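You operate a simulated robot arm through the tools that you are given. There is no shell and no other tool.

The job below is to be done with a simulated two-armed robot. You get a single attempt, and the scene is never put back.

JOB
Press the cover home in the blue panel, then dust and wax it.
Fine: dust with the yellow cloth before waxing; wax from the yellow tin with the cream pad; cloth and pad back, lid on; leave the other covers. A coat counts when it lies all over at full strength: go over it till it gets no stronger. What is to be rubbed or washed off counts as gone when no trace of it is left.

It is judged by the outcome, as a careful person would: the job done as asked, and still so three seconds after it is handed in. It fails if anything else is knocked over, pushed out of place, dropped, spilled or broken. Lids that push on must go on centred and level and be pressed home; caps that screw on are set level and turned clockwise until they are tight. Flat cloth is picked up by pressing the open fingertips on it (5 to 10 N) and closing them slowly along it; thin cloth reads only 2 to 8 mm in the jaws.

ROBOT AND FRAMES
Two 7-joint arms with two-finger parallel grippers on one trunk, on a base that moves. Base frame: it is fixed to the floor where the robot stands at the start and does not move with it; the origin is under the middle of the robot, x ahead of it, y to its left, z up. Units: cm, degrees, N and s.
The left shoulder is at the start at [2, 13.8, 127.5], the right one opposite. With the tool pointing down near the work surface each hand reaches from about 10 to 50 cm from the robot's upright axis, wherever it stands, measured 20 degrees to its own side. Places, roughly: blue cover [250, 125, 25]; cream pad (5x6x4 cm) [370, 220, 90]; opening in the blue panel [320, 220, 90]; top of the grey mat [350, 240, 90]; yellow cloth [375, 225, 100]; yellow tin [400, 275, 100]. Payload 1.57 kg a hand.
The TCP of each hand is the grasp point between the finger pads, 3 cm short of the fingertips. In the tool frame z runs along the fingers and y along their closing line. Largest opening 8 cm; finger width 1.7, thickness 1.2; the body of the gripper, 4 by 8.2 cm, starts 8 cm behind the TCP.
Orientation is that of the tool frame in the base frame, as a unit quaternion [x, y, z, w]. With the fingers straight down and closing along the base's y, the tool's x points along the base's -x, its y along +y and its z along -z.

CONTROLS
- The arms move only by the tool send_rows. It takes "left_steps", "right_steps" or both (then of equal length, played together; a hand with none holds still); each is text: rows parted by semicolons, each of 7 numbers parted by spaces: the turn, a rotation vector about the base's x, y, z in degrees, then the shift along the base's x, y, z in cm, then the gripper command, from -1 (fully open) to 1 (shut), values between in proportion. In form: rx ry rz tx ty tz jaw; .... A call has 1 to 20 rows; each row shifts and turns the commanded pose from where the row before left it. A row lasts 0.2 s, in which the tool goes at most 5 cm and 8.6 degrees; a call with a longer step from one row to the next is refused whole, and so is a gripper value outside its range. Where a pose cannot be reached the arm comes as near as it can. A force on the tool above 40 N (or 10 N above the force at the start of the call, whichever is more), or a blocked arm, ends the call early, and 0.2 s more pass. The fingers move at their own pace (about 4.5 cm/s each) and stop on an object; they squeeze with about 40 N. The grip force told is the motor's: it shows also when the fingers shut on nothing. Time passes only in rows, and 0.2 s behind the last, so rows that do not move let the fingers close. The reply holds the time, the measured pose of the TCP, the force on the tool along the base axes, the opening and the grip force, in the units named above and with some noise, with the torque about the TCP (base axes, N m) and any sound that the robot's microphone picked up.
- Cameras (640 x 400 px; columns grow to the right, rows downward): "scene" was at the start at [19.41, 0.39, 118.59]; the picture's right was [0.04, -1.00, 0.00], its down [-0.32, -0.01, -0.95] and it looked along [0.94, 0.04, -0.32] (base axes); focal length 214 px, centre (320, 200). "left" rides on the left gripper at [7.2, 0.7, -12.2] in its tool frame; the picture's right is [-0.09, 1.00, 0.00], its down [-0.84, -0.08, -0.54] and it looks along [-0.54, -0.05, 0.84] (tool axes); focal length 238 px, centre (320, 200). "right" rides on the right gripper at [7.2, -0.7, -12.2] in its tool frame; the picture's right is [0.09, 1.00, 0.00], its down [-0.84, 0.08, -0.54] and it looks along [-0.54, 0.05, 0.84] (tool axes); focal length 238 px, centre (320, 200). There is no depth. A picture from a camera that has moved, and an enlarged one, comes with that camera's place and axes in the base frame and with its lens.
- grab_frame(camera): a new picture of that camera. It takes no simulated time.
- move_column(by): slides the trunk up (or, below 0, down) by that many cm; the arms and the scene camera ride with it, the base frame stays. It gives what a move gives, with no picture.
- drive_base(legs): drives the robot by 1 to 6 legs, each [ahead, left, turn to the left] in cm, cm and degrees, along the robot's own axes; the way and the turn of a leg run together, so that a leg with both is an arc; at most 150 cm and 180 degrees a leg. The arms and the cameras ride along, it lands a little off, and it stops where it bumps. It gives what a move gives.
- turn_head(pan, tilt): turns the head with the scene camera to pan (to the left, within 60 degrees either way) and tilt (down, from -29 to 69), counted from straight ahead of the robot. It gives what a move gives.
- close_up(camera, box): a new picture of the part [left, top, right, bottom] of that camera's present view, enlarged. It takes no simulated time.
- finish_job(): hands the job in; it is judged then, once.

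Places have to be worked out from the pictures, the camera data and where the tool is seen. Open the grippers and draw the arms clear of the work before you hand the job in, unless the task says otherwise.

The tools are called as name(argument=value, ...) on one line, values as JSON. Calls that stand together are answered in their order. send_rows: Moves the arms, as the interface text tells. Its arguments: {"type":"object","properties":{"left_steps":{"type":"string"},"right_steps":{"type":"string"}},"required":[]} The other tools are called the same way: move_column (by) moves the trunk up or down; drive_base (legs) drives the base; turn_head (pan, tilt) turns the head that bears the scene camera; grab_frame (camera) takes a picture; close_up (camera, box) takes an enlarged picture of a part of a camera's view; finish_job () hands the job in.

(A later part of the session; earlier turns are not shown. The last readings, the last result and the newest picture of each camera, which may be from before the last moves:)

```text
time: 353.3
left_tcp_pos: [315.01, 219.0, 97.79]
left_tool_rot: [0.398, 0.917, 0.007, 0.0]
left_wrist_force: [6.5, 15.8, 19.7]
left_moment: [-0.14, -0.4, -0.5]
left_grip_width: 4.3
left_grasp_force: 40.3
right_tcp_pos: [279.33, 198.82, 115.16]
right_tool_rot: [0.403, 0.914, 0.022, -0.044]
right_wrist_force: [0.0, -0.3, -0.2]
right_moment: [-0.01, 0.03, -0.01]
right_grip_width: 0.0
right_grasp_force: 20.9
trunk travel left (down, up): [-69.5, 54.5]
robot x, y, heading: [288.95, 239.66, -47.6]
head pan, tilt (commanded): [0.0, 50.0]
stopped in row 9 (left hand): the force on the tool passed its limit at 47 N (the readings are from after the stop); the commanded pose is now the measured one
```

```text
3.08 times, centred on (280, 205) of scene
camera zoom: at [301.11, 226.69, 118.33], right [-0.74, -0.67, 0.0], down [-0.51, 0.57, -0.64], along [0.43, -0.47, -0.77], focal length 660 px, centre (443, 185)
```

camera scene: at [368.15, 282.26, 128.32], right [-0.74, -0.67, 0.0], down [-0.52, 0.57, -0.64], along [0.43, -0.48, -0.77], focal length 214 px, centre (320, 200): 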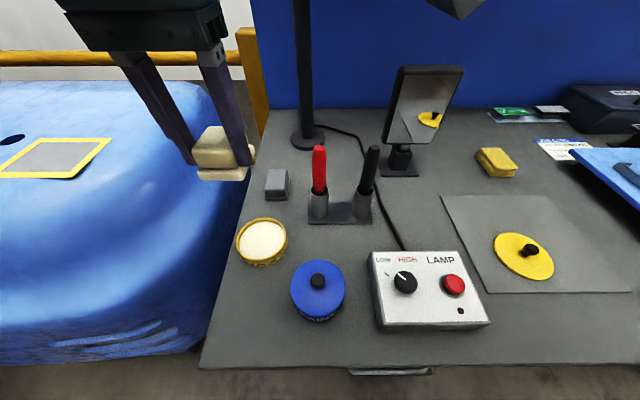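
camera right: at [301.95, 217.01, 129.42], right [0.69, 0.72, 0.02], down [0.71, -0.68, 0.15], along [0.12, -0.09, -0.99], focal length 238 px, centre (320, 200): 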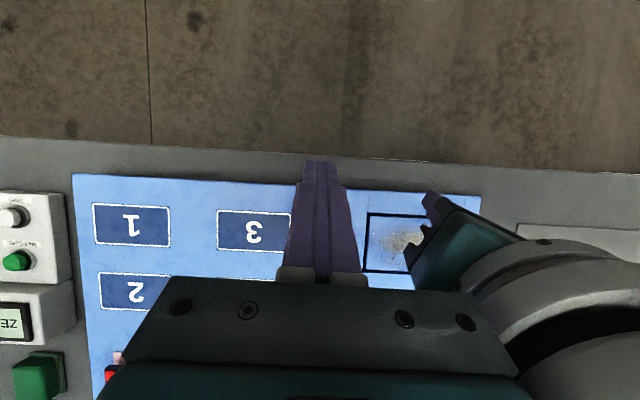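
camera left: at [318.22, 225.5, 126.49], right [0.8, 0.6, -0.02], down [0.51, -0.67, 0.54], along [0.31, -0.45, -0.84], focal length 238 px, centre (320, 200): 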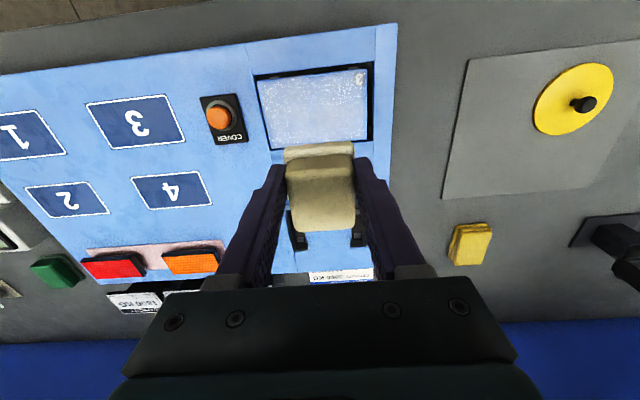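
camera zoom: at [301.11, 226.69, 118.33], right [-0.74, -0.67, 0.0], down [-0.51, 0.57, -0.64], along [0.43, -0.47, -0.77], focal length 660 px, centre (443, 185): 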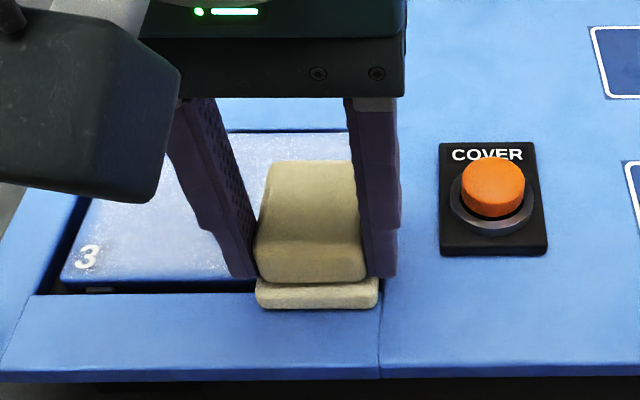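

It caught again at the near-right corner of the opening. I lift and check that the cover is still seated.

send_rows(left_steps="0 0 0 0 0 0.6 1; 0 0 0 0 0 2 1; 0 0 0 1 1 3 1; 0 0 0 2.4 2.2 2 1; 0 0 0 2.4 2.2 0 1; 0 0 0 2.4 2.2 0 1; 0 0 0 2.4 2.2 0 1; 0 0 0 2.4 2.2 0 1; 0 0 0 0 0 0 1")

close_up(camera="scene", box=[190, 160, 330, 260])

close_up(camera="left", box=[80, 20, 320, 200])

```text
time: 355.3
left_tcp_pos: [327.49, 230.91, 105.29]
left_tool_rot: [0.399, 0.917, 0.003, -0.002]
left_wrist_force: [-1.0, 0.0, -1.4]
left_moment: [0.01, 0.03, 0.0]
left_grip_width: 4.27
left_grasp_force: 40.3
right_tcp_pos: [279.15, 198.57, 115.47]
right_tool_rot: [0.404, 0.913, 0.021, -0.046]
right_wrist_force: [0.2, 0.5, 0.6]
right_moment: [-0.03, -0.01, 0.02]
right_grip_width: 0.02
right_grasp_force: 21.4
trunk travel left (down, up): [-69.5, 54.5]
robot x, y, heading: [288.84, 239.72, -47.6]
head pan, tilt (commanded): [0.0, 50.0]
```

```text
4.00 times, centred on (260, 210) of scene
camera zoom: at [300.91, 226.51, 118.32], right [-0.74, -0.67, 0.0], down [-0.52, 0.57, -0.64], along [0.43, -0.48, -0.77], focal length 858 px, centre (560, 160)
```

zoom: 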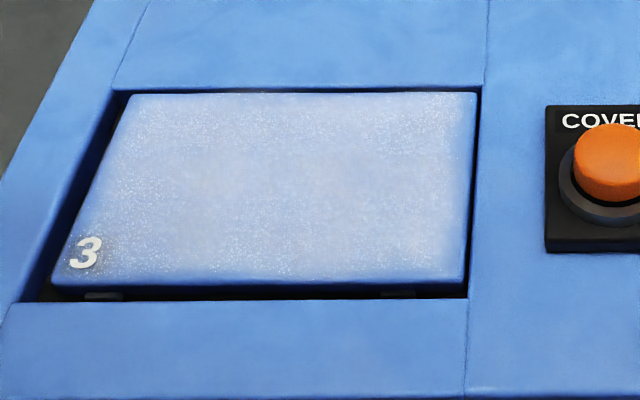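

```text
2.22 times, centred on (200, 110) of left
camera zoom: at [323.19, 236.54, 117.5], right [0.79, 0.61, 0.0], down [0.52, -0.67, 0.54], along [0.33, -0.42, -0.84], focal length 530 px, centre (587, 400)
```

zoom: 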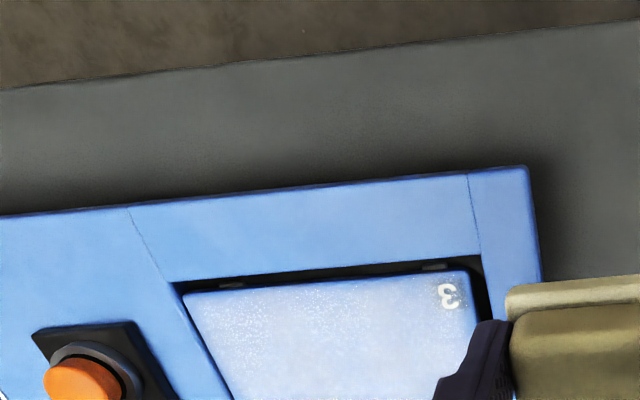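

The coat now reaches nearly to all edges; the right margin is still a touch thinner. I work that margin with lighter pressure and less overrun.

send_rows(left_steps="0 0 0 -2.37 -2.71 0 1; 0 0 0 -2.37 -2.71 0 1; 0 0 0 -2.37 -2.71 0 1; 0 0 0 -2.37 -2.71 0 1; 0 0 0 -2.35 -2.72 0 1; 0 0 0 0 0 -3 1; 0 0 0 0 0 -2.5 1; 0 0 0 0 0 -1.2 1; 0 0 0 0 0 -0.3 1; 0 0 0 0 0 -0.15 1; 0 0 0 0 0 -0.1 1; 0 0 0 0 0 0 1")

```text
time: 357.9
left_tcp_pos: [315.61, 217.25, 98.04]
left_tool_rot: [0.398, 0.917, 0.003, -0.002]
left_wrist_force: [1.4, 0.0, -0.8]
left_moment: [0.0, 0.02, 0.01]
left_grip_width: 4.25
left_grasp_force: 39.5
right_tcp_pos: [279.08, 198.54, 115.36]
right_tool_rot: [0.404, 0.913, 0.021, -0.045]
right_wrist_force: [0.8, 0.2, 0.4]
right_moment: [-0.01, -0.04, 0.0]
right_grip_width: 0.02
right_grasp_force: 20.9
trunk travel left (down, up): [-69.5, 54.5]
robot x, y, heading: [289.1, 239.53, -47.9]
head pan, tilt (commanded): [0.0, 50.0]
```

Down to light contact.

send_rows(left_steps="0 0 0 0 0 -0.1 1; 0 0 0 0 0 -0.08 1; 0 0 0 0 0 -0.06 1; 0 0 0 0 0 0 1")

```text
time: 358.9
left_tcp_pos: [315.79, 217.19, 97.99]
left_tool_rot: [0.399, 0.917, 0.002, -0.002]
left_wrist_force: [-1.7, 4.2, 12.2]
left_moment: [-0.48, -0.14, -0.06]
left_grip_width: 4.29
left_grasp_force: 40.0
right_tcp_pos: [279.2, 198.64, 115.39]
right_tool_rot: [0.404, 0.914, 0.021, -0.045]
right_wrist_force: [-0.8, 0.5, 0.9]
right_moment: [0.01, 0.0, 0.01]
right_grip_width: 0.02
right_grasp_force: 21.5
trunk travel left (down, up): [-69.5, 54.5]
robot x, y, heading: [288.88, 239.81, -47.8]
head pan, tilt (commanded): [0.0, 50.0]
```

12 N. Right margin up and down with small sideways weave, ending with a far-band sweep to the left.

send_rows(left_steps="0 0 0 0.82 -0.87 0 1; 0 0 0 0.82 -0.87 0 1; 0 0 0 0.82 -0.87 0 1; 0 0 0 0.7 0.65 0 1; 0 0 0 -0.82 0.87 0 1; 0 0 0 -0.82 0.87 0 1; 0 0 0 -0.82 0.87 0 1; 0 0 0 -0.7 -0.65 0 1; 0 0 0 0.82 -0.87 0 1; 0 0 0 0.82 -0.87 0 1; 0 0 0 0.82 -0.87 0 1; 0 0 0 1.2 1.12 0 1; 0 0 0 1.2 1.12 0 1; 0 0 0 1.2 1.12 0 1; 0 0 0 1.2 1.12 0 1; 0 0 0 1.2 1.12 0 1; 0 0 0 1.2 1.12 0 1; 0 0 0 0.6 0.56 0 1")

```text
time: 362.7
left_tcp_pos: [326.05, 221.94, 98.03]
left_tool_rot: [0.398, 0.917, 0.004, -0.002]
left_wrist_force: [0.6, -0.9, -0.6]
left_moment: [0.0, 0.01, 0.0]
left_grip_width: 4.27
left_grasp_force: 39.8
right_tcp_pos: [279.16, 198.74, 115.3]
right_tool_rot: [0.404, 0.913, 0.021, -0.046]
right_wrist_force: [-0.3, 0.0, 0.5]
right_moment: [0.0, 0.0, -0.01]
right_grip_width: 0.0
right_grasp_force: 20.8
trunk travel left (down, up): [-69.5, 54.5]
robot x, y, heading: [288.95, 239.48, -47.7]
head pan, tilt (commanded): [0.0, 50.0]
```

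Contact lost at the far left; I press 0.15 and work the left margin and far band.

send_rows(left_steps="0 0 0 0 0 -0.1 1; 0 0 0 0 0 -0.07 1; 0 0 0 -0.82 0.87 0 1; 0 0 0 -0.82 0.87 0 1; 0 0 0 -0.82 0.87 0 1; 0 0 0 0.82 -0.87 0 1; 0 0 0 0.82 -0.87 0 1; 0 0 0 0.82 -0.87 0 1; 0 0 0 -1.2 -1.12 0 1; 0 0 0 -1.2 -1.12 0 1; 0 0 0 -1.2 -1.12 0 1; 0 0 0 -1.2 -1.12 0 1; 0 0 0 -1.2 -1.12 0 1; 0 0 0 -1.2 -1.12 0 1")

```text
time: 365.3
left_tcp_pos: [321.8, 218.31, 97.84]
left_tool_rot: [0.397, 0.918, 0.007, -0.003]
left_wrist_force: [-2.3, 11.4, 16.5]
left_moment: [-0.25, -0.02, 0.0]
left_grip_width: 4.28
left_grasp_force: 40.0
right_tcp_pos: [279.11, 198.57, 115.18]
right_tool_rot: [0.403, 0.914, 0.022, -0.045]
right_wrist_force: [0.5, 0.0, 0.6]
right_moment: [-0.02, -0.02, -0.02]
right_grip_width: 0.03
right_grasp_force: 21.5
trunk travel left (down, up): [-69.5, 54.5]
robot x, y, heading: [288.79, 239.74, -47.7]
head pan, tilt (commanded): [0.0, 50.0]
stopped in row 12 (left hand): the force on the tool passed its limit at 43 N (the readings are from after the stop); the commanded pose is now the measured one
```

Lifting off to look once more.

send_rows(left_steps="0 0 0 0 0 0.6 1; 0 0 0 0 0 2 1; 0 0 0 1 1 3 1; 0 0 0 2.4 2.2 2 1; 0 0 0 2.4 2.2 0 1; 0 0 0 2 1.8 0 1; 0 0 0 0 0 0 1")

close_up(camera="scene", box=[190, 160, 330, 260])

close_up(camera="left", box=[80, 20, 320, 200])

```text
time: 366.9
left_tcp_pos: [329.41, 225.02, 105.45]
left_tool_rot: [0.399, 0.917, 0.005, -0.003]
left_wrist_force: [0.1, 0.7, -0.8]
left_moment: [0.04, -0.02, 0.04]
left_grip_width: 4.27
left_grasp_force: 40.4
right_tcp_pos: [279.06, 198.63, 115.32]
right_tool_rot: [0.404, 0.913, 0.021, -0.045]
right_wrist_force: [0.1, 0.0, -0.6]
right_moment: [-0.04, -0.03, -0.06]
right_grip_width: 0.0
right_grasp_force: 21.8
trunk travel left (down, up): [-69.5, 54.5]
robot x, y, heading: [288.96, 239.62, -47.5]
head pan, tilt (commanded): [0.0, 50.0]
```

```text
4.00 times, centred on (260, 210) of scene
camera zoom: at [300.92, 226.52, 118.32], right [-0.74, -0.67, 0.0], down [-0.52, 0.57, -0.64], along [0.43, -0.48, -0.77], focal length 858 px, centre (560, 160)
```

zoom: 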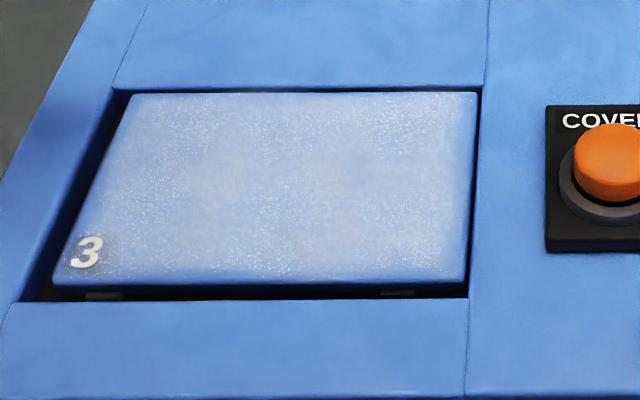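

```text
2.22 times, centred on (200, 110) of left
camera zoom: at [325.06, 230.59, 117.81], right [0.79, 0.61, 0.01], down [0.52, -0.67, 0.53], along [0.33, -0.42, -0.85], focal length 530 px, centre (587, 400)
```

zoom: 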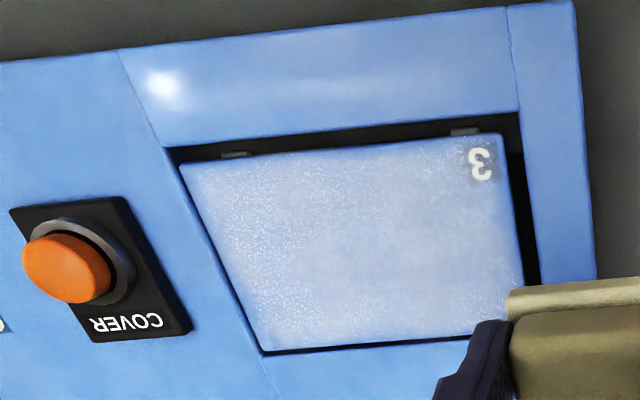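

The coat looks identical to before these passes, so it has stopped getting stronger. Now I return the pad: first bring the hand in front and raise the trunk.

send_rows(left_steps="0 0 0 -2 -1.15 0 1; 0 0 0 -2 -1.15 0 1; 0 0 0 -2 -1.15 0 1; 0 0 0 -2 -1.15 0 1; 0 0 0 0 0 0 1")

move_column(by=10)

drive_base(legs=[[0, 40, 0.5], [21, 0, 0]])

grab_frame(camera="scene")

grab_frame(camera="left")

```text
time: 368.1
left_tcp_pos: [321.44, 220.51, 105.52]
left_tool_rot: [0.398, 0.917, 0.006, -0.004]
left_wrist_force: [-0.1, 0.2, -0.8]
left_moment: [0.02, 0.0, 0.0]
left_grip_width: 4.28
left_grasp_force: 40.4
right_tcp_pos: [279.24, 198.56, 115.43]
right_tool_rot: [0.404, 0.913, 0.02, -0.045]
right_wrist_force: [-0.9, 0.6, 0.9]
right_moment: [0.01, 0.01, -0.01]
right_grip_width: 0.0
right_grasp_force: 21.3
trunk travel left (down, up): [-69.5, 54.5]
robot x, y, heading: [288.78, 239.6, -47.7]
head pan, tilt (commanded): [0.0, 50.0]
```

```text
time: 369.4
left_tcp_pos: [321.52, 220.53, 115.6]
left_tool_rot: [0.399, 0.917, 0.005, -0.003]
left_wrist_force: [0.4, 0.3, -0.7]
left_moment: [-0.01, 0.03, 0.02]
left_grip_width: 4.28
left_grasp_force: 39.8
right_tcp_pos: [279.18, 198.57, 125.43]
right_tool_rot: [0.404, 0.913, 0.021, -0.045]
right_wrist_force: [-0.7, -0.4, -0.3]
right_moment: [0.01, -0.02, 0.0]
right_grip_width: 0.0
right_grasp_force: 21.9
trunk travel left (down, up): [-79.5, 44.5]
robot x, y, heading: [289.12, 239.18, -47.9]
head pan, tilt (commanded): [0.0, 50.0]
```

```text
time: 373.1
left_tcp_pos: [364.61, 231.4, 115.53]
left_tool_rot: [0.398, 0.918, 0.006, -0.004]
left_wrist_force: [-0.2, 0.0, -1.3]
left_moment: [0.05, 0.0, -0.02]
left_grip_width: 4.29
left_grasp_force: 40.5
right_tcp_pos: [322.43, 209.3, 125.38]
right_tool_rot: [0.403, 0.914, 0.021, -0.045]
right_wrist_force: [-0.3, 0.1, 0.0]
right_moment: [0.0, 0.03, 0.01]
right_grip_width: 0.0
right_grasp_force: 21.1
trunk travel left (down, up): [-79.5, 44.5]
robot x, y, heading: [331.93, 250.52, -47.6]
head pan, tilt (commanded): [0.0, 50.0]
```

```text
taken
camera scene: at [344.06, 237.34, 128.32], right [-0.74, -0.67, 0.0], down [-0.52, 0.57, -0.64], along [0.43, -0.47, -0.77], focal length 214 px, centre (320, 200)
```

scene: 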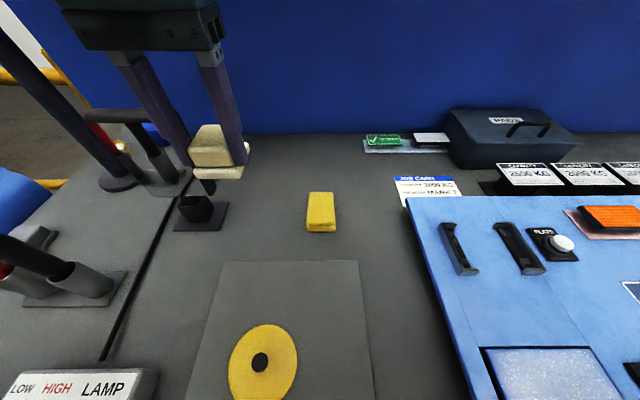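

```text
taken
camera left: at [360.22, 236.93, 127.81], right [0.79, 0.61, 0.01], down [0.52, -0.67, 0.53], along [0.33, -0.42, -0.85], focal length 238 px, centre (320, 200)
```

left: 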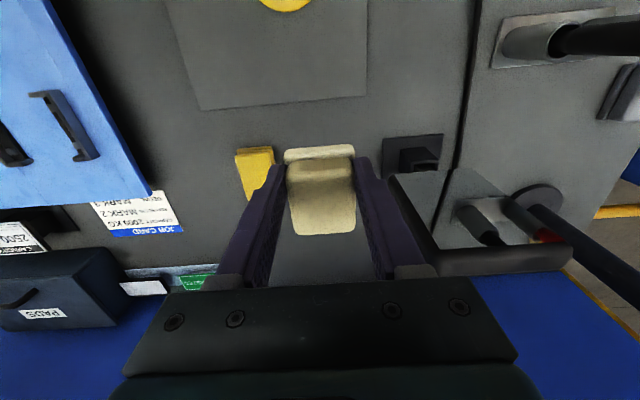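

I go 3 cm forward for reach, then lower the trunk 12.

drive_base(legs=[[3, 0, 0.5]])

move_column(by=-12)

```text
time: 374.0
left_tcp_pos: [366.77, 229.56, 115.53]
left_tool_rot: [0.393, 0.919, 0.005, -0.003]
left_wrist_force: [0.3, -0.8, -1.0]
left_moment: [0.04, 0.05, -0.02]
left_grip_width: 4.31
left_grasp_force: 40.4
right_tcp_pos: [324.7, 207.16, 125.43]
right_tool_rot: [0.398, 0.916, 0.021, -0.045]
right_wrist_force: [-0.3, -0.1, -0.3]
right_moment: [0.0, -0.01, -0.05]
right_grip_width: 0.03
right_grasp_force: 20.8
trunk travel left (down, up): [-79.5, 44.5]
robot x, y, heading: [334.01, 248.48, -47.0]
head pan, tilt (commanded): [0.0, 50.0]
```

```text
time: 375.5
left_tcp_pos: [366.88, 229.5, 103.54]
left_tool_rot: [0.393, 0.919, 0.006, -0.003]
left_wrist_force: [0.6, 0.0, -0.9]
left_moment: [0.02, 0.03, -0.02]
left_grip_width: 4.28
left_grasp_force: 40.3
right_tcp_pos: [324.84, 207.14, 113.48]
right_tool_rot: [0.398, 0.916, 0.02, -0.046]
right_wrist_force: [-0.3, -0.4, -0.1]
right_moment: [0.02, 0.0, 0.01]
right_grip_width: 0.0
right_grasp_force: 21.5
trunk travel left (down, up): [-67.5, 56.5]
robot x, y, heading: [334.33, 248.31, -46.9]
head pan, tilt (commanded): [0.0, 50.0]
```

Moving above the pad's original spot and lowering.

send_rows(left_steps="0 0 -0.5 1.76 -1.33 0 1; 0 0 -0.5 1.76 -1.34 0 1; 0 0 0 1.75 -1.33 0 1; 0 0 0 0 0 -3 1; 0 0 0 0 0 -3 1; 0 0 0 0 0 -2 1; 0 0 0 0 0 -1 1; 0 0 0 0 0 -0.5 1; 0 0 0 0 0 0 1")

grab_frame(camera="scene")

```text
time: 377.5
left_tcp_pos: [372.0, 225.59, 93.99]
left_tool_rot: [0.401, 0.916, 0.006, -0.004]
left_wrist_force: [-0.9, 0.1, -1.1]
left_moment: [0.03, 0.01, 0.01]
left_grip_width: 4.3
left_grasp_force: 40.1
right_tcp_pos: [324.68, 207.24, 113.31]
right_tool_rot: [0.399, 0.916, 0.021, -0.045]
right_wrist_force: [0.3, 1.3, -0.2]
right_moment: [0.01, -0.01, 0.02]
right_grip_width: 0.03
right_grasp_force: 21.5
trunk travel left (down, up): [-67.5, 56.5]
robot x, y, heading: [334.02, 248.12, -47.0]
head pan, tilt (commanded): [0.0, 50.0]
```

```text
taken
camera scene: at [346.15, 235.29, 116.32], right [-0.73, -0.68, 0.0], down [-0.52, 0.56, -0.64], along [0.44, -0.47, -0.77], focal length 214 px, centre (320, 200)
```

scene: 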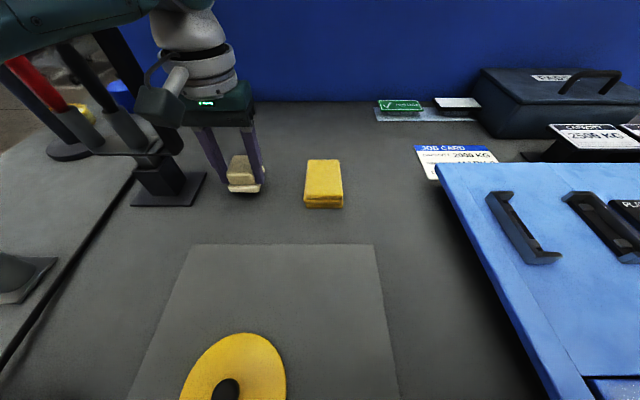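

Above its spot; lowering in small steps until the pad touches the table.

send_rows(left_steps="0 0 0 0.1 -0.1 -0.4 1; 0 0 0 0 0 -0.3 1; 0 0 0 0 0 -0.2 1; 0 0 0 0 0 -0.2 1; 0 0 0 0 0 -0.15 1; 0 0 0 0 0 -0.1 1; 0 0 0 0 0 0 1")

```text
time: 379.1
left_tcp_pos: [372.12, 225.44, 92.68]
left_tool_rot: [0.402, 0.916, 0.005, -0.004]
left_wrist_force: [-0.6, -0.4, -0.1]
left_moment: [0.01, -0.01, 0.01]
left_grip_width: 4.29
left_grasp_force: 40.1
right_tcp_pos: [324.72, 207.09, 113.3]
right_tool_rot: [0.398, 0.916, 0.02, -0.045]
right_wrist_force: [0.3, 0.0, 0.1]
right_moment: [-0.02, 0.03, 0.0]
right_grip_width: 0.0
right_grasp_force: 21.2
trunk travel left (down, up): [-67.5, 56.5]
robot x, y, heading: [333.98, 248.14, -47.2]
head pan, tilt (commanded): [0.0, 50.0]
```

A few more millimetres.

send_rows(left_steps="0 0 0 0 0 -0.12 1; 0 0 0 0 0 -0.1 1; 0 0 0 0 0 -0.1 1; 0 0 0 0 0 -0.08 1; 0 0 0 0 0 0 1")

```text
time: 380.3
left_tcp_pos: [372.23, 225.26, 92.42]
left_tool_rot: [0.401, 0.916, 0.004, -0.003]
left_wrist_force: [-3.9, 3.2, 17.0]
left_moment: [-0.6, -0.02, -0.13]
left_grip_width: 4.3
left_grasp_force: 40.0
right_tcp_pos: [324.7, 207.29, 113.5]
right_tool_rot: [0.398, 0.916, 0.02, -0.045]
right_wrist_force: [0.1, -0.3, -0.1]
right_moment: [0.0, 0.03, 0.02]
right_grip_width: 0.0
right_grasp_force: 21.4
trunk travel left (down, up): [-67.5, 56.5]
robot x, y, heading: [333.65, 248.32, -47.0]
head pan, tilt (commanded): [0.0, 50.0]
```

The pad stands on the table (17 N). I ease up, open to about 7 cm and rise straight up.

send_rows(left_steps="0 0 0 0 0 0.1 1; 0 0 0 0 0 0 0.4; 0 0 0 0 0 0 0; 0 0 0 0 0 0 -0.4; 0 0 0 0 0 0 -0.7; 0 0 0 0 0 0 -0.7; 0 0 0 0 0 1 -0.7; 0 0 0 0 0 2 -0.7; 0 0 0 0 0 3 -0.7; 0 0 0 0 0 3 -0.7; 0 0 0 0 0 2 -0.7; 0 0 0 0 0 0 -0.7")

grab_frame(camera="scene")

grab_frame(camera="left")

```text
time: 382.9
left_tcp_pos: [372.13, 225.31, 103.39]
left_tool_rot: [0.401, 0.916, 0.005, -0.003]
left_wrist_force: [0.3, 0.0, -0.6]
left_moment: [0.01, -0.02, 0.03]
left_grip_width: 6.8
left_grasp_force: 0.0
right_tcp_pos: [324.66, 207.1, 113.2]
right_tool_rot: [0.399, 0.916, 0.02, -0.045]
right_wrist_force: [0.0, 0.2, 0.3]
right_moment: [-0.02, 0.0, -0.01]
right_grip_width: 0.0
right_grasp_force: 21.3
trunk travel left (down, up): [-67.5, 56.5]
robot x, y, heading: [334.08, 248.36, -47.1]
head pan, tilt (commanded): [0.0, 50.0]
```

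```text
taken
camera scene: at [346.15, 235.29, 116.32], right [-0.73, -0.68, 0.0], down [-0.52, 0.56, -0.64], along [0.44, -0.47, -0.77], focal length 214 px, centre (320, 200)
```

scene: 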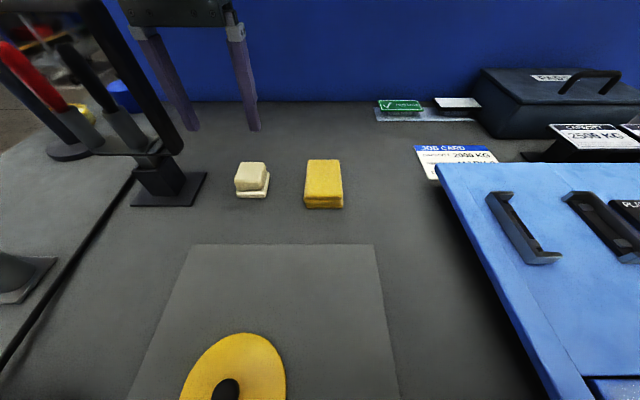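

```text
taken
camera left: at [367.85, 230.84, 115.7], right [0.79, 0.61, 0.01], down [0.51, -0.67, 0.53], along [0.33, -0.42, -0.85], focal length 238 px, centre (320, 200)
```

left: 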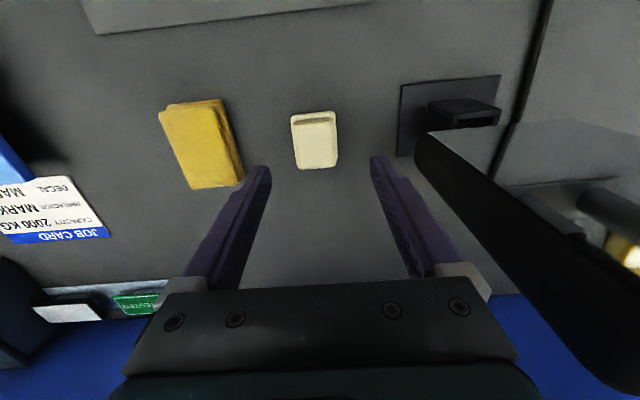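

Pad and cloth are both back. Now the lid: I back up 22 cm so that its knob on the mat is in reach.

drive_base(legs=[[-22, 0, 0]])

send_rows(left_steps="0 0 0 -2 0.2 0 0; 0 0 0 -2 0.2 0 0; 0 0 0 -2 0.2 0 0; 0 0 0 0 0 0 0")

grab_frame(camera="left")

grab_frame(camera="scene")

```text
time: 384.6
left_tcp_pos: [357.1, 241.59, 103.35]
left_tool_rot: [0.401, 0.916, 0.005, -0.003]
left_wrist_force: [0.2, 0.1, -0.3]
left_moment: [0.01, 0.0, 0.0]
left_grip_width: 6.77
left_grasp_force: 0.1
right_tcp_pos: [309.76, 223.33, 113.33]
right_tool_rot: [0.398, 0.916, 0.021, -0.045]
right_wrist_force: [-0.2, -0.8, -0.4]
right_moment: [-0.03, 0.0, -0.01]
right_grip_width: 0.0
right_grasp_force: 20.5
trunk travel left (down, up): [-67.5, 56.5]
robot x, y, heading: [319.07, 264.53, -47.1]
head pan, tilt (commanded): [0.0, 50.0]
```

```text
time: 385.6
left_tcp_pos: [351.15, 242.09, 103.45]
left_tool_rot: [0.4, 0.917, 0.005, -0.004]
left_wrist_force: [0.4, -0.4, -0.9]
left_moment: [-0.02, -0.02, -0.03]
left_grip_width: 4.0
left_grasp_force: 0.0
right_tcp_pos: [309.76, 223.29, 113.38]
right_tool_rot: [0.397, 0.916, 0.021, -0.045]
right_wrist_force: [-0.8, -0.5, -0.5]
right_moment: [0.02, -0.02, -0.01]
right_grip_width: 0.02
right_grasp_force: 21.1
trunk travel left (down, up): [-67.5, 56.5]
robot x, y, heading: [318.76, 264.44, -47.1]
head pan, tilt (commanded): [0.0, 50.0]
```

```text
taken
camera left: at [346.81, 247.65, 115.69], right [0.79, 0.61, 0.01], down [0.51, -0.67, 0.53], along [0.33, -0.42, -0.85], focal length 238 px, centre (320, 200)
```

left: 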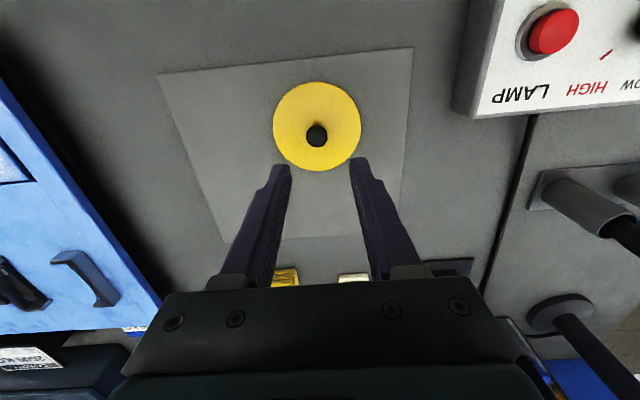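

```text
taken
camera scene: at [331.11, 251.51, 116.32], right [-0.73, -0.68, 0.0], down [-0.52, 0.56, -0.64], along [0.44, -0.47, -0.77], focal length 214 px, centre (320, 200)
```

scene: 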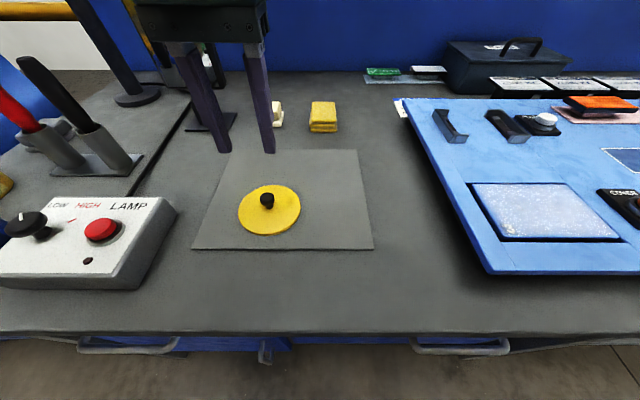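

Knob is about 0.3 cm off the hand axis; I correct that and descend around it.

send_rows(left_steps="0 0 0 -0.1 -0.33 -2 0; 0 0 0 0 0 -2.5 0; 0 0 0 0 0 -2 0; 0 0 0 0 0 0 0")

close_up(camera="left", box=[240, 80, 400, 240])

close_up(camera="scene", box=[190, 120, 350, 240])

```text
time: 386.6
left_tcp_pos: [351.21, 241.74, 96.94]
left_tool_rot: [0.4, 0.916, 0.004, -0.003]
left_wrist_force: [0.2, 0.4, 0.4]
left_moment: [-0.03, 0.01, 0.01]
left_grip_width: 3.99
left_grasp_force: 0.1
right_tcp_pos: [309.81, 223.24, 113.4]
right_tool_rot: [0.397, 0.916, 0.02, -0.045]
right_wrist_force: [0.1, -0.6, 0.4]
right_moment: [0.03, -0.02, -0.01]
right_grip_width: 0.0
right_grasp_force: 20.8
trunk travel left (down, up): [-67.5, 56.5]
robot x, y, heading: [318.79, 264.1, -46.9]
head pan, tilt (commanded): [0.0, 50.0]
```

```text
2.50 times, centred on (320, 160) of left
camera zoom: at [346.72, 247.37, 109.21], right [0.79, 0.61, 0.01], down [0.51, -0.67, 0.53], along [0.33, -0.42, -0.85], focal length 596 px, centre (320, 300)
```

zoom: 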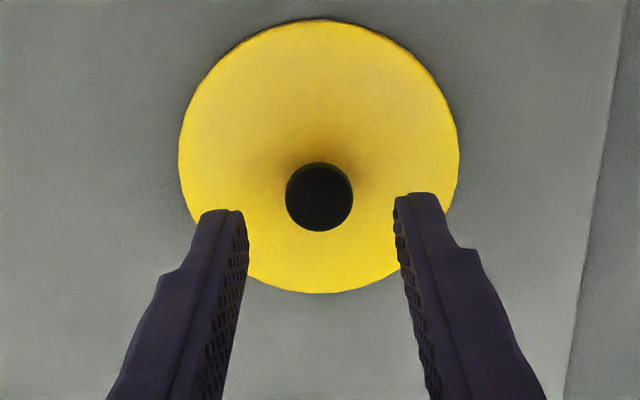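

```text
3.33 times, centred on (270, 180) of scene
camera zoom: at [331.11, 251.51, 116.32], right [-0.73, -0.68, 0.0], down [-0.52, 0.56, -0.64], along [0.44, -0.47, -0.77], focal length 715 px, centre (487, 267)
```

zoom: 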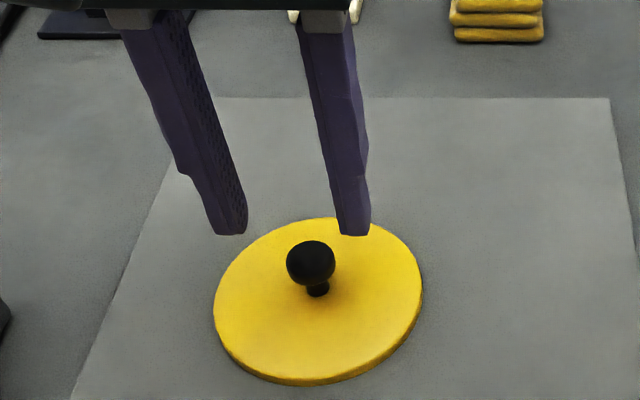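

Centred. Descending the last 3.3 cm and closing gently on the knob.

send_rows(left_steps="0 0 0 0 0 -1.5 0; 0 0 0 0 0 -1 0; 0 0 0 0 0 -0.5 0; 0 0 0 0 0 -0.3 0; 0 0 0 0 0 0 0.3; 0 0 0 0 0 0 0.5; 0 0 0 0 0 0 0.8; 0 0 0 0 0 0 1; 0 0 0 0 0 0 1; 0 0 0 0 0 0 1")

close_up(camera="scene", box=[190, 120, 350, 240])

```text
time: 388.8
left_tcp_pos: [351.01, 241.88, 93.64]
left_tool_rot: [0.4, 0.917, 0.005, -0.003]
left_wrist_force: [1.0, -0.2, 0.0]
left_moment: [-0.02, 0.0, 0.03]
left_grip_width: 1.91
left_grasp_force: 33.3
right_tcp_pos: [309.82, 223.33, 113.38]
right_tool_rot: [0.398, 0.916, 0.021, -0.045]
right_wrist_force: [0.2, -0.8, 0.6]
right_moment: [0.0, 0.01, 0.01]
right_grip_width: 0.02
right_grasp_force: 21.4
trunk travel left (down, up): [-67.5, 56.5]
robot x, y, heading: [318.78, 264.63, -47.1]
head pan, tilt (commanded): [0.0, 50.0]
```

```text
3.33 times, centred on (270, 180) of scene
camera zoom: at [331.11, 251.51, 116.32], right [-0.73, -0.68, 0.0], down [-0.52, 0.56, -0.64], along [0.44, -0.47, -0.77], focal length 715 px, centre (487, 267)
```

zoom: 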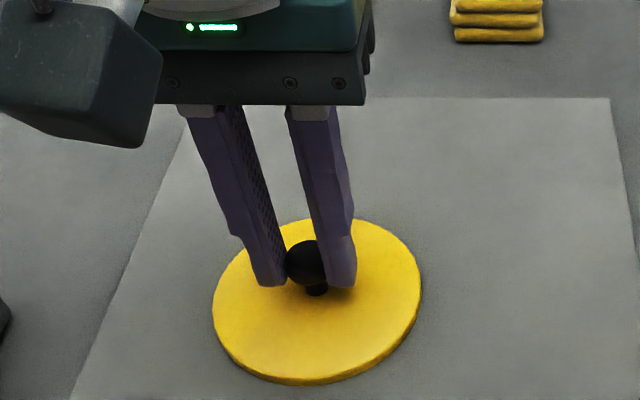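

Knob held. I lift the lid, raise the trunk, and drive to the tin stance.

send_rows(left_steps="0 0 0 0 0 0.5 1; 0 0 0 0 0 1.5 1; 0 0 0 0 0 3 1; 0 0 0 0 0 3 1; 0 0 0 0 0 0 1")

move_column(by=15)

grab_frame(camera="left")

drive_base(legs=[[-27, 0, 0], [0, 46, 0], [28, 0, 0]])

grab_frame(camera="scene")

grab_frame(camera="left")

```text
time: 390.0
left_tcp_pos: [351.04, 241.92, 101.56]
left_tool_rot: [0.399, 0.917, 0.005, -0.004]
left_wrist_force: [0.4, 0.5, -0.1]
left_moment: [0.0, -0.01, 0.02]
left_grip_width: 1.91
left_grasp_force: 33.1
right_tcp_pos: [309.79, 223.32, 113.31]
right_tool_rot: [0.398, 0.916, 0.021, -0.045]
right_wrist_force: [1.0, 1.0, 0.6]
right_moment: [-0.01, -0.01, -0.02]
right_grip_width: 0.0
right_grasp_force: 20.9
trunk travel left (down, up): [-67.5, 56.5]
robot x, y, heading: [319.06, 264.41, -47.1]
head pan, tilt (commanded): [0.0, 50.0]
```

```text
time: 391.7
left_tcp_pos: [351.0, 241.77, 116.42]
left_tool_rot: [0.401, 0.916, 0.005, -0.004]
left_wrist_force: [1.0, -0.6, -0.3]
left_moment: [0.01, 0.0, 0.01]
left_grip_width: 1.9
left_grasp_force: 33.3
right_tcp_pos: [309.56, 223.27, 128.35]
right_tool_rot: [0.398, 0.916, 0.02, -0.045]
right_wrist_force: [1.2, 0.3, 0.6]
right_moment: [0.03, -0.03, -0.01]
right_grip_width: 0.0
right_grasp_force: 21.1
trunk travel left (down, up): [-82.5, 41.5]
robot x, y, heading: [319.3, 264.62, -46.6]
head pan, tilt (commanded): [0.0, 50.0]
```

```text
taken
camera left: at [346.67, 247.39, 128.79], right [0.79, 0.61, 0.01], down [0.51, -0.67, 0.53], along [0.33, -0.42, -0.85], focal length 238 px, centre (320, 200)
```

left: 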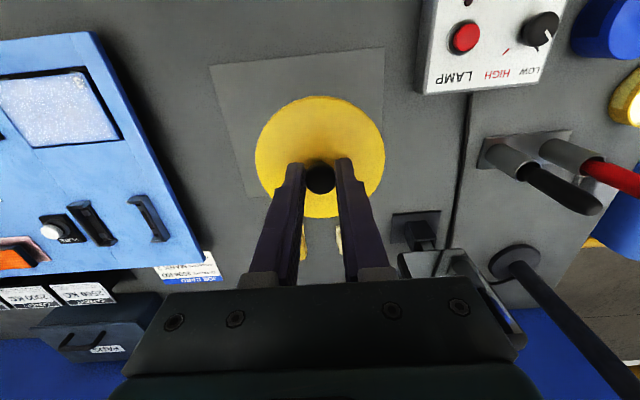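

```text
time: 397.6
left_tcp_pos: [385.35, 274.4, 116.5]
left_tool_rot: [0.393, 0.919, 0.006, -0.002]
left_wrist_force: [0.4, -0.2, 0.0]
left_moment: [0.05, 0.0, -0.02]
left_grip_width: 1.96
left_grasp_force: 34.0
right_tcp_pos: [344.48, 255.26, 128.3]
right_tool_rot: [0.39, 0.919, 0.019, -0.045]
right_wrist_force: [0.2, -0.1, -0.7]
right_moment: [-0.01, 0.0, -0.02]
right_grip_width: 0.01
right_grasp_force: 21.3
trunk travel left (down, up): [-82.5, 41.5]
robot x, y, heading: [353.05, 296.44, -46.1]
head pan, tilt (commanded): [0.0, 50.0]
```

```text
taken
camera scene: at [365.36, 283.73, 131.32], right [-0.72, -0.69, 0.0], down [-0.53, 0.55, -0.64], along [0.45, -0.46, -0.77], focal length 214 px, centre (320, 200)
```

scene: 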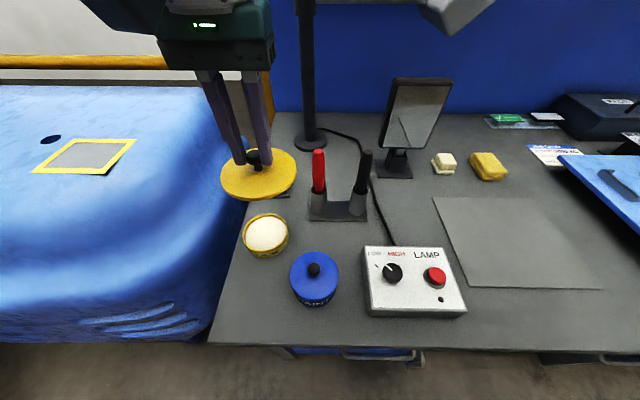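

```text
taken
camera left: at [380.99, 279.86, 128.78], right [0.78, 0.62, 0.01], down [0.52, -0.67, 0.53], along [0.34, -0.41, -0.85], focal length 238 px, centre (320, 200)
```

left: 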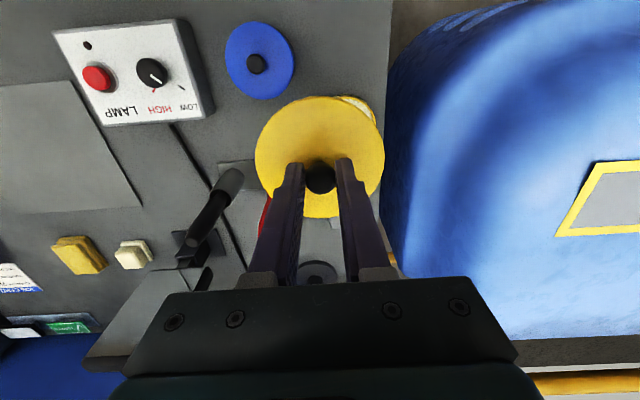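

I take a precise look at the open tin to align the lid.

close_up(camera="scene", box=[210, 140, 330, 270])

```text
3.08 times, centred on (270, 205) of scene
camera zoom: at [365.36, 283.73, 131.32], right [-0.72, -0.69, 0.0], down [-0.53, 0.55, -0.64], along [0.45, -0.46, -0.77], focal length 660 px, centre (474, 185)
```

zoom: 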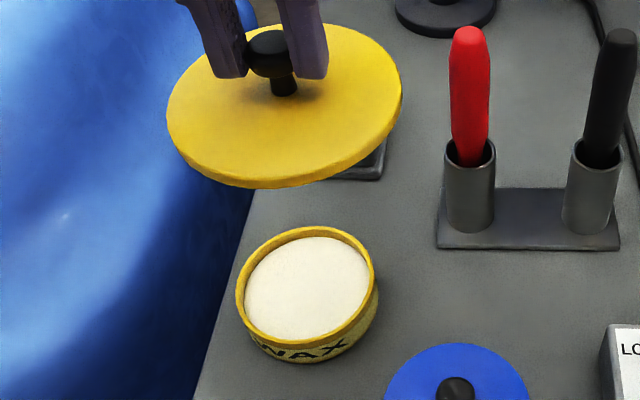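

Target for the knob is about [390.5, 274.85]; allowing for the small grip offset I aim TCP at [390.6, 274.75]. Moving over and lowering the trunk.

send_rows(left_steps="0 0 0 1.75 0.12 0 1; 0 0 0 1.75 0.12 0 1; 0 0 0 1.75 0.11 0 1; 0 0 0 0 0 0 1")

move_column(by=-13)

close_up(camera="scene", box=[170, 100, 330, 240])

grab_frame(camera="left")

```text
time: 398.6
left_tcp_pos: [390.75, 274.77, 116.56]
left_tool_rot: [0.394, 0.919, 0.006, -0.004]
left_wrist_force: [-0.1, 0.6, -0.6]
left_moment: [-0.01, -0.02, 0.02]
left_grip_width: 1.99
left_grasp_force: 33.6
right_tcp_pos: [344.41, 255.19, 128.28]
right_tool_rot: [0.391, 0.919, 0.02, -0.045]
right_wrist_force: [0.4, -0.4, 0.9]
right_moment: [-0.03, -0.03, 0.0]
right_grip_width: 0.0
right_grasp_force: 21.4
trunk travel left (down, up): [-82.5, 41.5]
robot x, y, heading: [353.24, 296.12, -46.3]
head pan, tilt (commanded): [0.0, 50.0]
```

```text
time: 400.1
left_tcp_pos: [390.7, 274.78, 103.54]
left_tool_rot: [0.394, 0.919, 0.005, -0.004]
left_wrist_force: [-0.1, 0.9, -0.7]
left_moment: [0.01, -0.02, -0.02]
left_grip_width: 1.97
left_grasp_force: 33.6
right_tcp_pos: [344.31, 255.08, 115.37]
right_tool_rot: [0.39, 0.92, 0.019, -0.045]
right_wrist_force: [-0.5, 0.3, -0.4]
right_moment: [-0.02, 0.04, -0.02]
right_grip_width: 0.0
right_grasp_force: 21.7
trunk travel left (down, up): [-69.5, 54.5]
robot x, y, heading: [353.24, 296.57, -46.1]
head pan, tilt (commanded): [0.0, 50.0]
```

```text
2.86 times, centred on (250, 170) of scene
camera zoom: at [365.37, 283.73, 118.32], right [-0.72, -0.69, 0.0], down [-0.53, 0.55, -0.64], along [0.45, -0.46, -0.77], focal length 613 px, centre (520, 286)
```

zoom: 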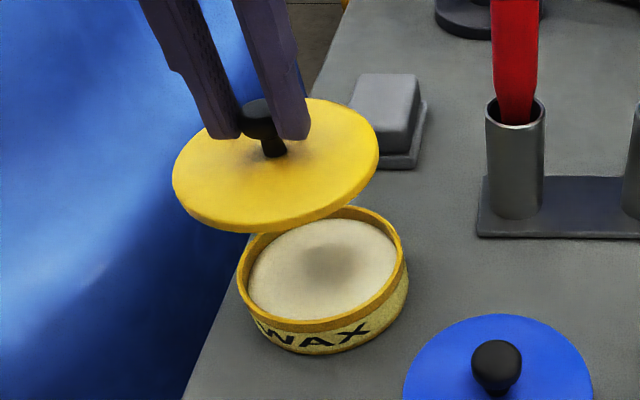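

```text
taken
camera left: at [386.2, 280.24, 115.78], right [0.78, 0.62, 0.01], down [0.52, -0.67, 0.53], along [0.34, -0.41, -0.85], focal length 238 px, centre (320, 200)
```

left: 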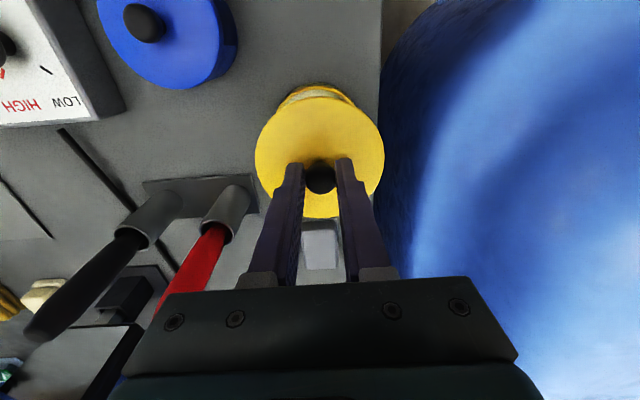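

Lid hovers over the tin. Lowering to just above the rim, then checking alignment.

send_rows(left_steps="0 0 0 0 0 -2.5 1; 0 0 0 0 0 -2 1; 0 0 0 0 0 -1 1; 0 0 0 0 0 -0.5 1; 0 0 0 0 0 0 1")

close_up(camera="scene", box=[180, 120, 320, 250])

close_up(camera="left", box=[230, 60, 410, 240])

```text
time: 401.4
left_tcp_pos: [390.68, 274.77, 97.41]
left_tool_rot: [0.393, 0.919, 0.005, -0.003]
left_wrist_force: [-0.3, 0.7, 0.5]
left_moment: [-0.03, 0.0, -0.02]
left_grip_width: 1.99
left_grasp_force: 33.7
right_tcp_pos: [344.37, 255.22, 115.39]
right_tool_rot: [0.391, 0.919, 0.021, -0.045]
right_wrist_force: [-0.3, -0.8, 0.3]
right_moment: [0.01, 0.02, -0.01]
right_grip_width: 0.0
right_grasp_force: 20.9
trunk travel left (down, up): [-69.5, 54.5]
robot x, y, heading: [352.63, 296.56, -46.0]
head pan, tilt (commanded): [0.0, 50.0]
```

```text
3.08 times, centred on (250, 185) of scene
camera zoom: at [365.36, 283.73, 118.32], right [-0.72, -0.69, 0.0], down [-0.53, 0.55, -0.64], along [0.45, -0.46, -0.77], focal length 660 px, centre (535, 246)
```

zoom: 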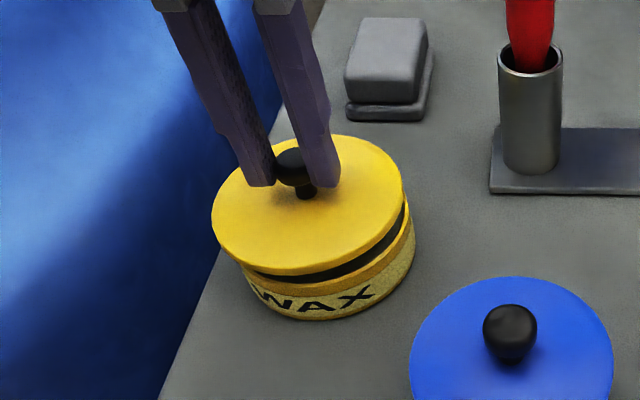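

```text
2.22 times, centred on (320, 150) of left
camera zoom: at [386.19, 280.23, 109.83], right [0.78, 0.62, 0.01], down [0.52, -0.67, 0.53], along [0.33, -0.41, -0.85], focal length 530 px, centre (320, 311)
```

zoom: 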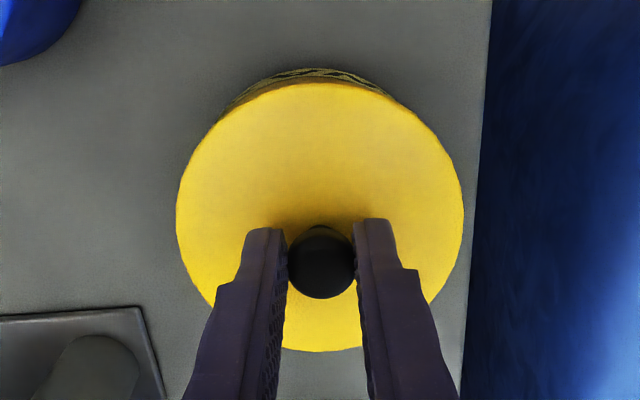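

Lid and tin agree within ~0.2 cm. A tiny forward correction, then lower slowly until contact.

send_rows(left_steps="0 0 0 0.05 -0.1 -0.3 1; 0 0 0 0 0 -0.3 1; 0 0 0 0 0 -0.2 1; 0 0 0 0 0 -0.15 1; 0 0 0 0 0 0 1")

close_up(camera="scene", box=[180, 120, 320, 250])

```text
time: 402.6
left_tcp_pos: [390.49, 274.57, 96.54]
left_tool_rot: [0.394, 0.919, 0.005, -0.004]
left_wrist_force: [0.7, -0.1, 0.4]
left_moment: [0.01, 0.01, -0.02]
left_grip_width: 1.97
left_grasp_force: 33.8
right_tcp_pos: [344.42, 255.24, 115.5]
right_tool_rot: [0.39, 0.919, 0.021, -0.045]
right_wrist_force: [0.2, -0.2, -0.8]
right_moment: [0.0, 0.0, 0.03]
right_grip_width: 0.03
right_grasp_force: 21.2
trunk travel left (down, up): [-69.5, 54.5]
robot x, y, heading: [353.34, 296.83, -46.0]
head pan, tilt (commanded): [0.0, 50.0]
```

```text
3.08 times, centred on (250, 185) of scene
camera zoom: at [365.36, 283.73, 118.32], right [-0.72, -0.69, 0.0], down [-0.53, 0.55, -0.64], along [0.45, -0.46, -0.77], focal length 660 px, centre (535, 246)
```

zoom: 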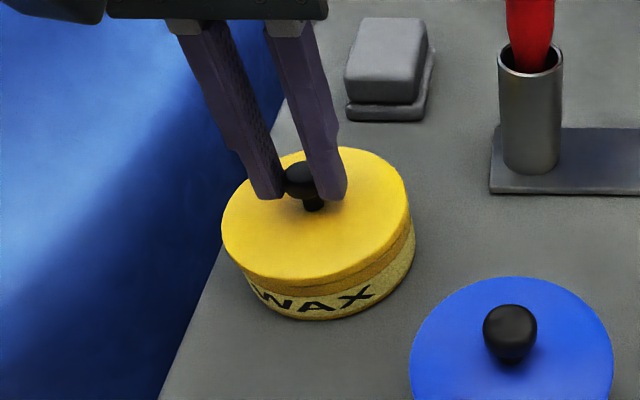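

The lid looks concentric and level. Lowering to contact and pressing home.

send_rows(left_steps="0 0 0 0 0 -0.15 1; 0 0 0 0 0 -0.15 1; 0 0 0 0 0 -0.1 1; 0 0 0 0 0 -0.1 1; 0 0 0 0 0 0 1")

close_up(camera="scene", box=[180, 120, 320, 250])

```text
time: 403.6
left_tcp_pos: [390.45, 274.47, 96.27]
left_tool_rot: [0.393, 0.919, 0.002, -0.004]
left_wrist_force: [-5.1, 3.3, 13.3]
left_moment: [0.07, 0.06, 0.02]
left_grip_width: 2.01
left_grasp_force: 33.6
right_tcp_pos: [344.49, 255.07, 115.31]
right_tool_rot: [0.391, 0.919, 0.021, -0.046]
right_wrist_force: [-0.2, -0.1, 0.2]
right_moment: [0.01, 0.0, -0.02]
right_grip_width: 0.01
right_grasp_force: 21.7
trunk travel left (down, up): [-69.5, 54.5]
robot x, y, heading: [352.8, 296.33, -46.3]
head pan, tilt (commanded): [0.0, 50.0]
heard: snap
stopped in row 5 (left hand): the force on the tool passed its limit at 43 N (the readings are from after the stop); the commanded pose is now the measured one
```

```text
3.08 times, centred on (250, 185) of scene
camera zoom: at [365.34, 283.77, 118.3], right [-0.72, -0.69, 0.0], down [-0.53, 0.55, -0.64], along [0.45, -0.46, -0.77], focal length 660 px, centre (535, 246)
```

zoom: 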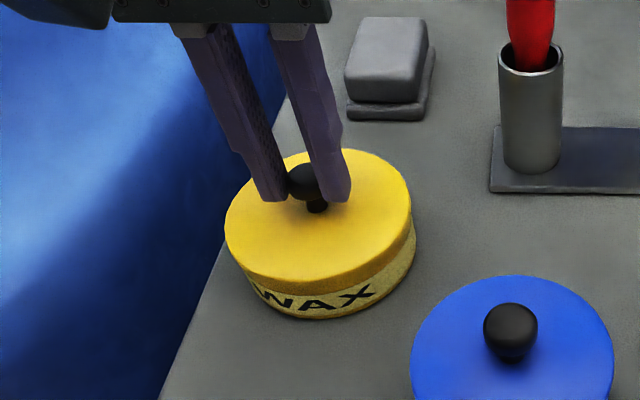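

"Snap": the lid is on. I relax the downward force a little and open the fingers slowly, then rise.

send_rows(left_steps="0 0 0 0 0 0.05 1; 0 0 0 0 0 0 0.6; 0 0 0 0 0 0 0.3; 0 0 0 0 0 0 0; 0 0 0 0 0 0 0; 0 0 0 0 0 0.5 0; 0 0 0 0 0 1.5 0; 0 0 0 0 0 3 0; 0 0 0 0 0 3 0; 0 0 0 0 0 0 0")

close_up(camera="scene", box=[180, 120, 320, 250])

close_up(camera="left", box=[230, 40, 410, 220])

```text
time: 405.8
left_tcp_pos: [390.56, 274.52, 104.38]
left_tool_rot: [0.394, 0.919, 0.004, -0.004]
left_wrist_force: [0.4, -0.4, 0.0]
left_moment: [-0.03, -0.01, -0.03]
left_grip_width: 4.01
left_grasp_force: 0.0
right_tcp_pos: [344.55, 255.24, 115.34]
right_tool_rot: [0.39, 0.919, 0.02, -0.046]
right_wrist_force: [-0.2, -0.9, 0.0]
right_moment: [-0.03, -0.04, -0.01]
right_grip_width: 0.0
right_grasp_force: 21.4
trunk travel left (down, up): [-69.5, 54.5]
robot x, y, heading: [352.8, 296.72, -45.9]
head pan, tilt (commanded): [0.0, 50.0]
```

```text
3.08 times, centred on (250, 185) of scene
camera zoom: at [365.35, 283.74, 118.32], right [-0.72, -0.69, 0.0], down [-0.53, 0.55, -0.64], along [0.45, -0.46, -0.77], focal length 660 px, centre (535, 246)
```

zoom: 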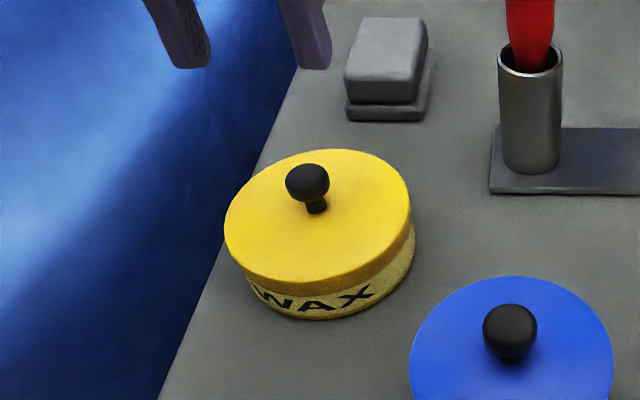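

```text
2.22 times, centred on (320, 130) of left
camera zoom: at [386.14, 280.12, 116.72], right [0.78, 0.62, 0.0], down [0.52, -0.66, 0.53], along [0.33, -0.42, -0.85], focal length 530 px, centre (320, 356)
```

zoom: 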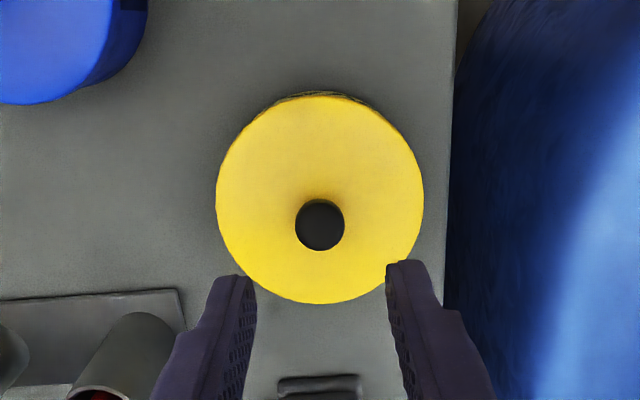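

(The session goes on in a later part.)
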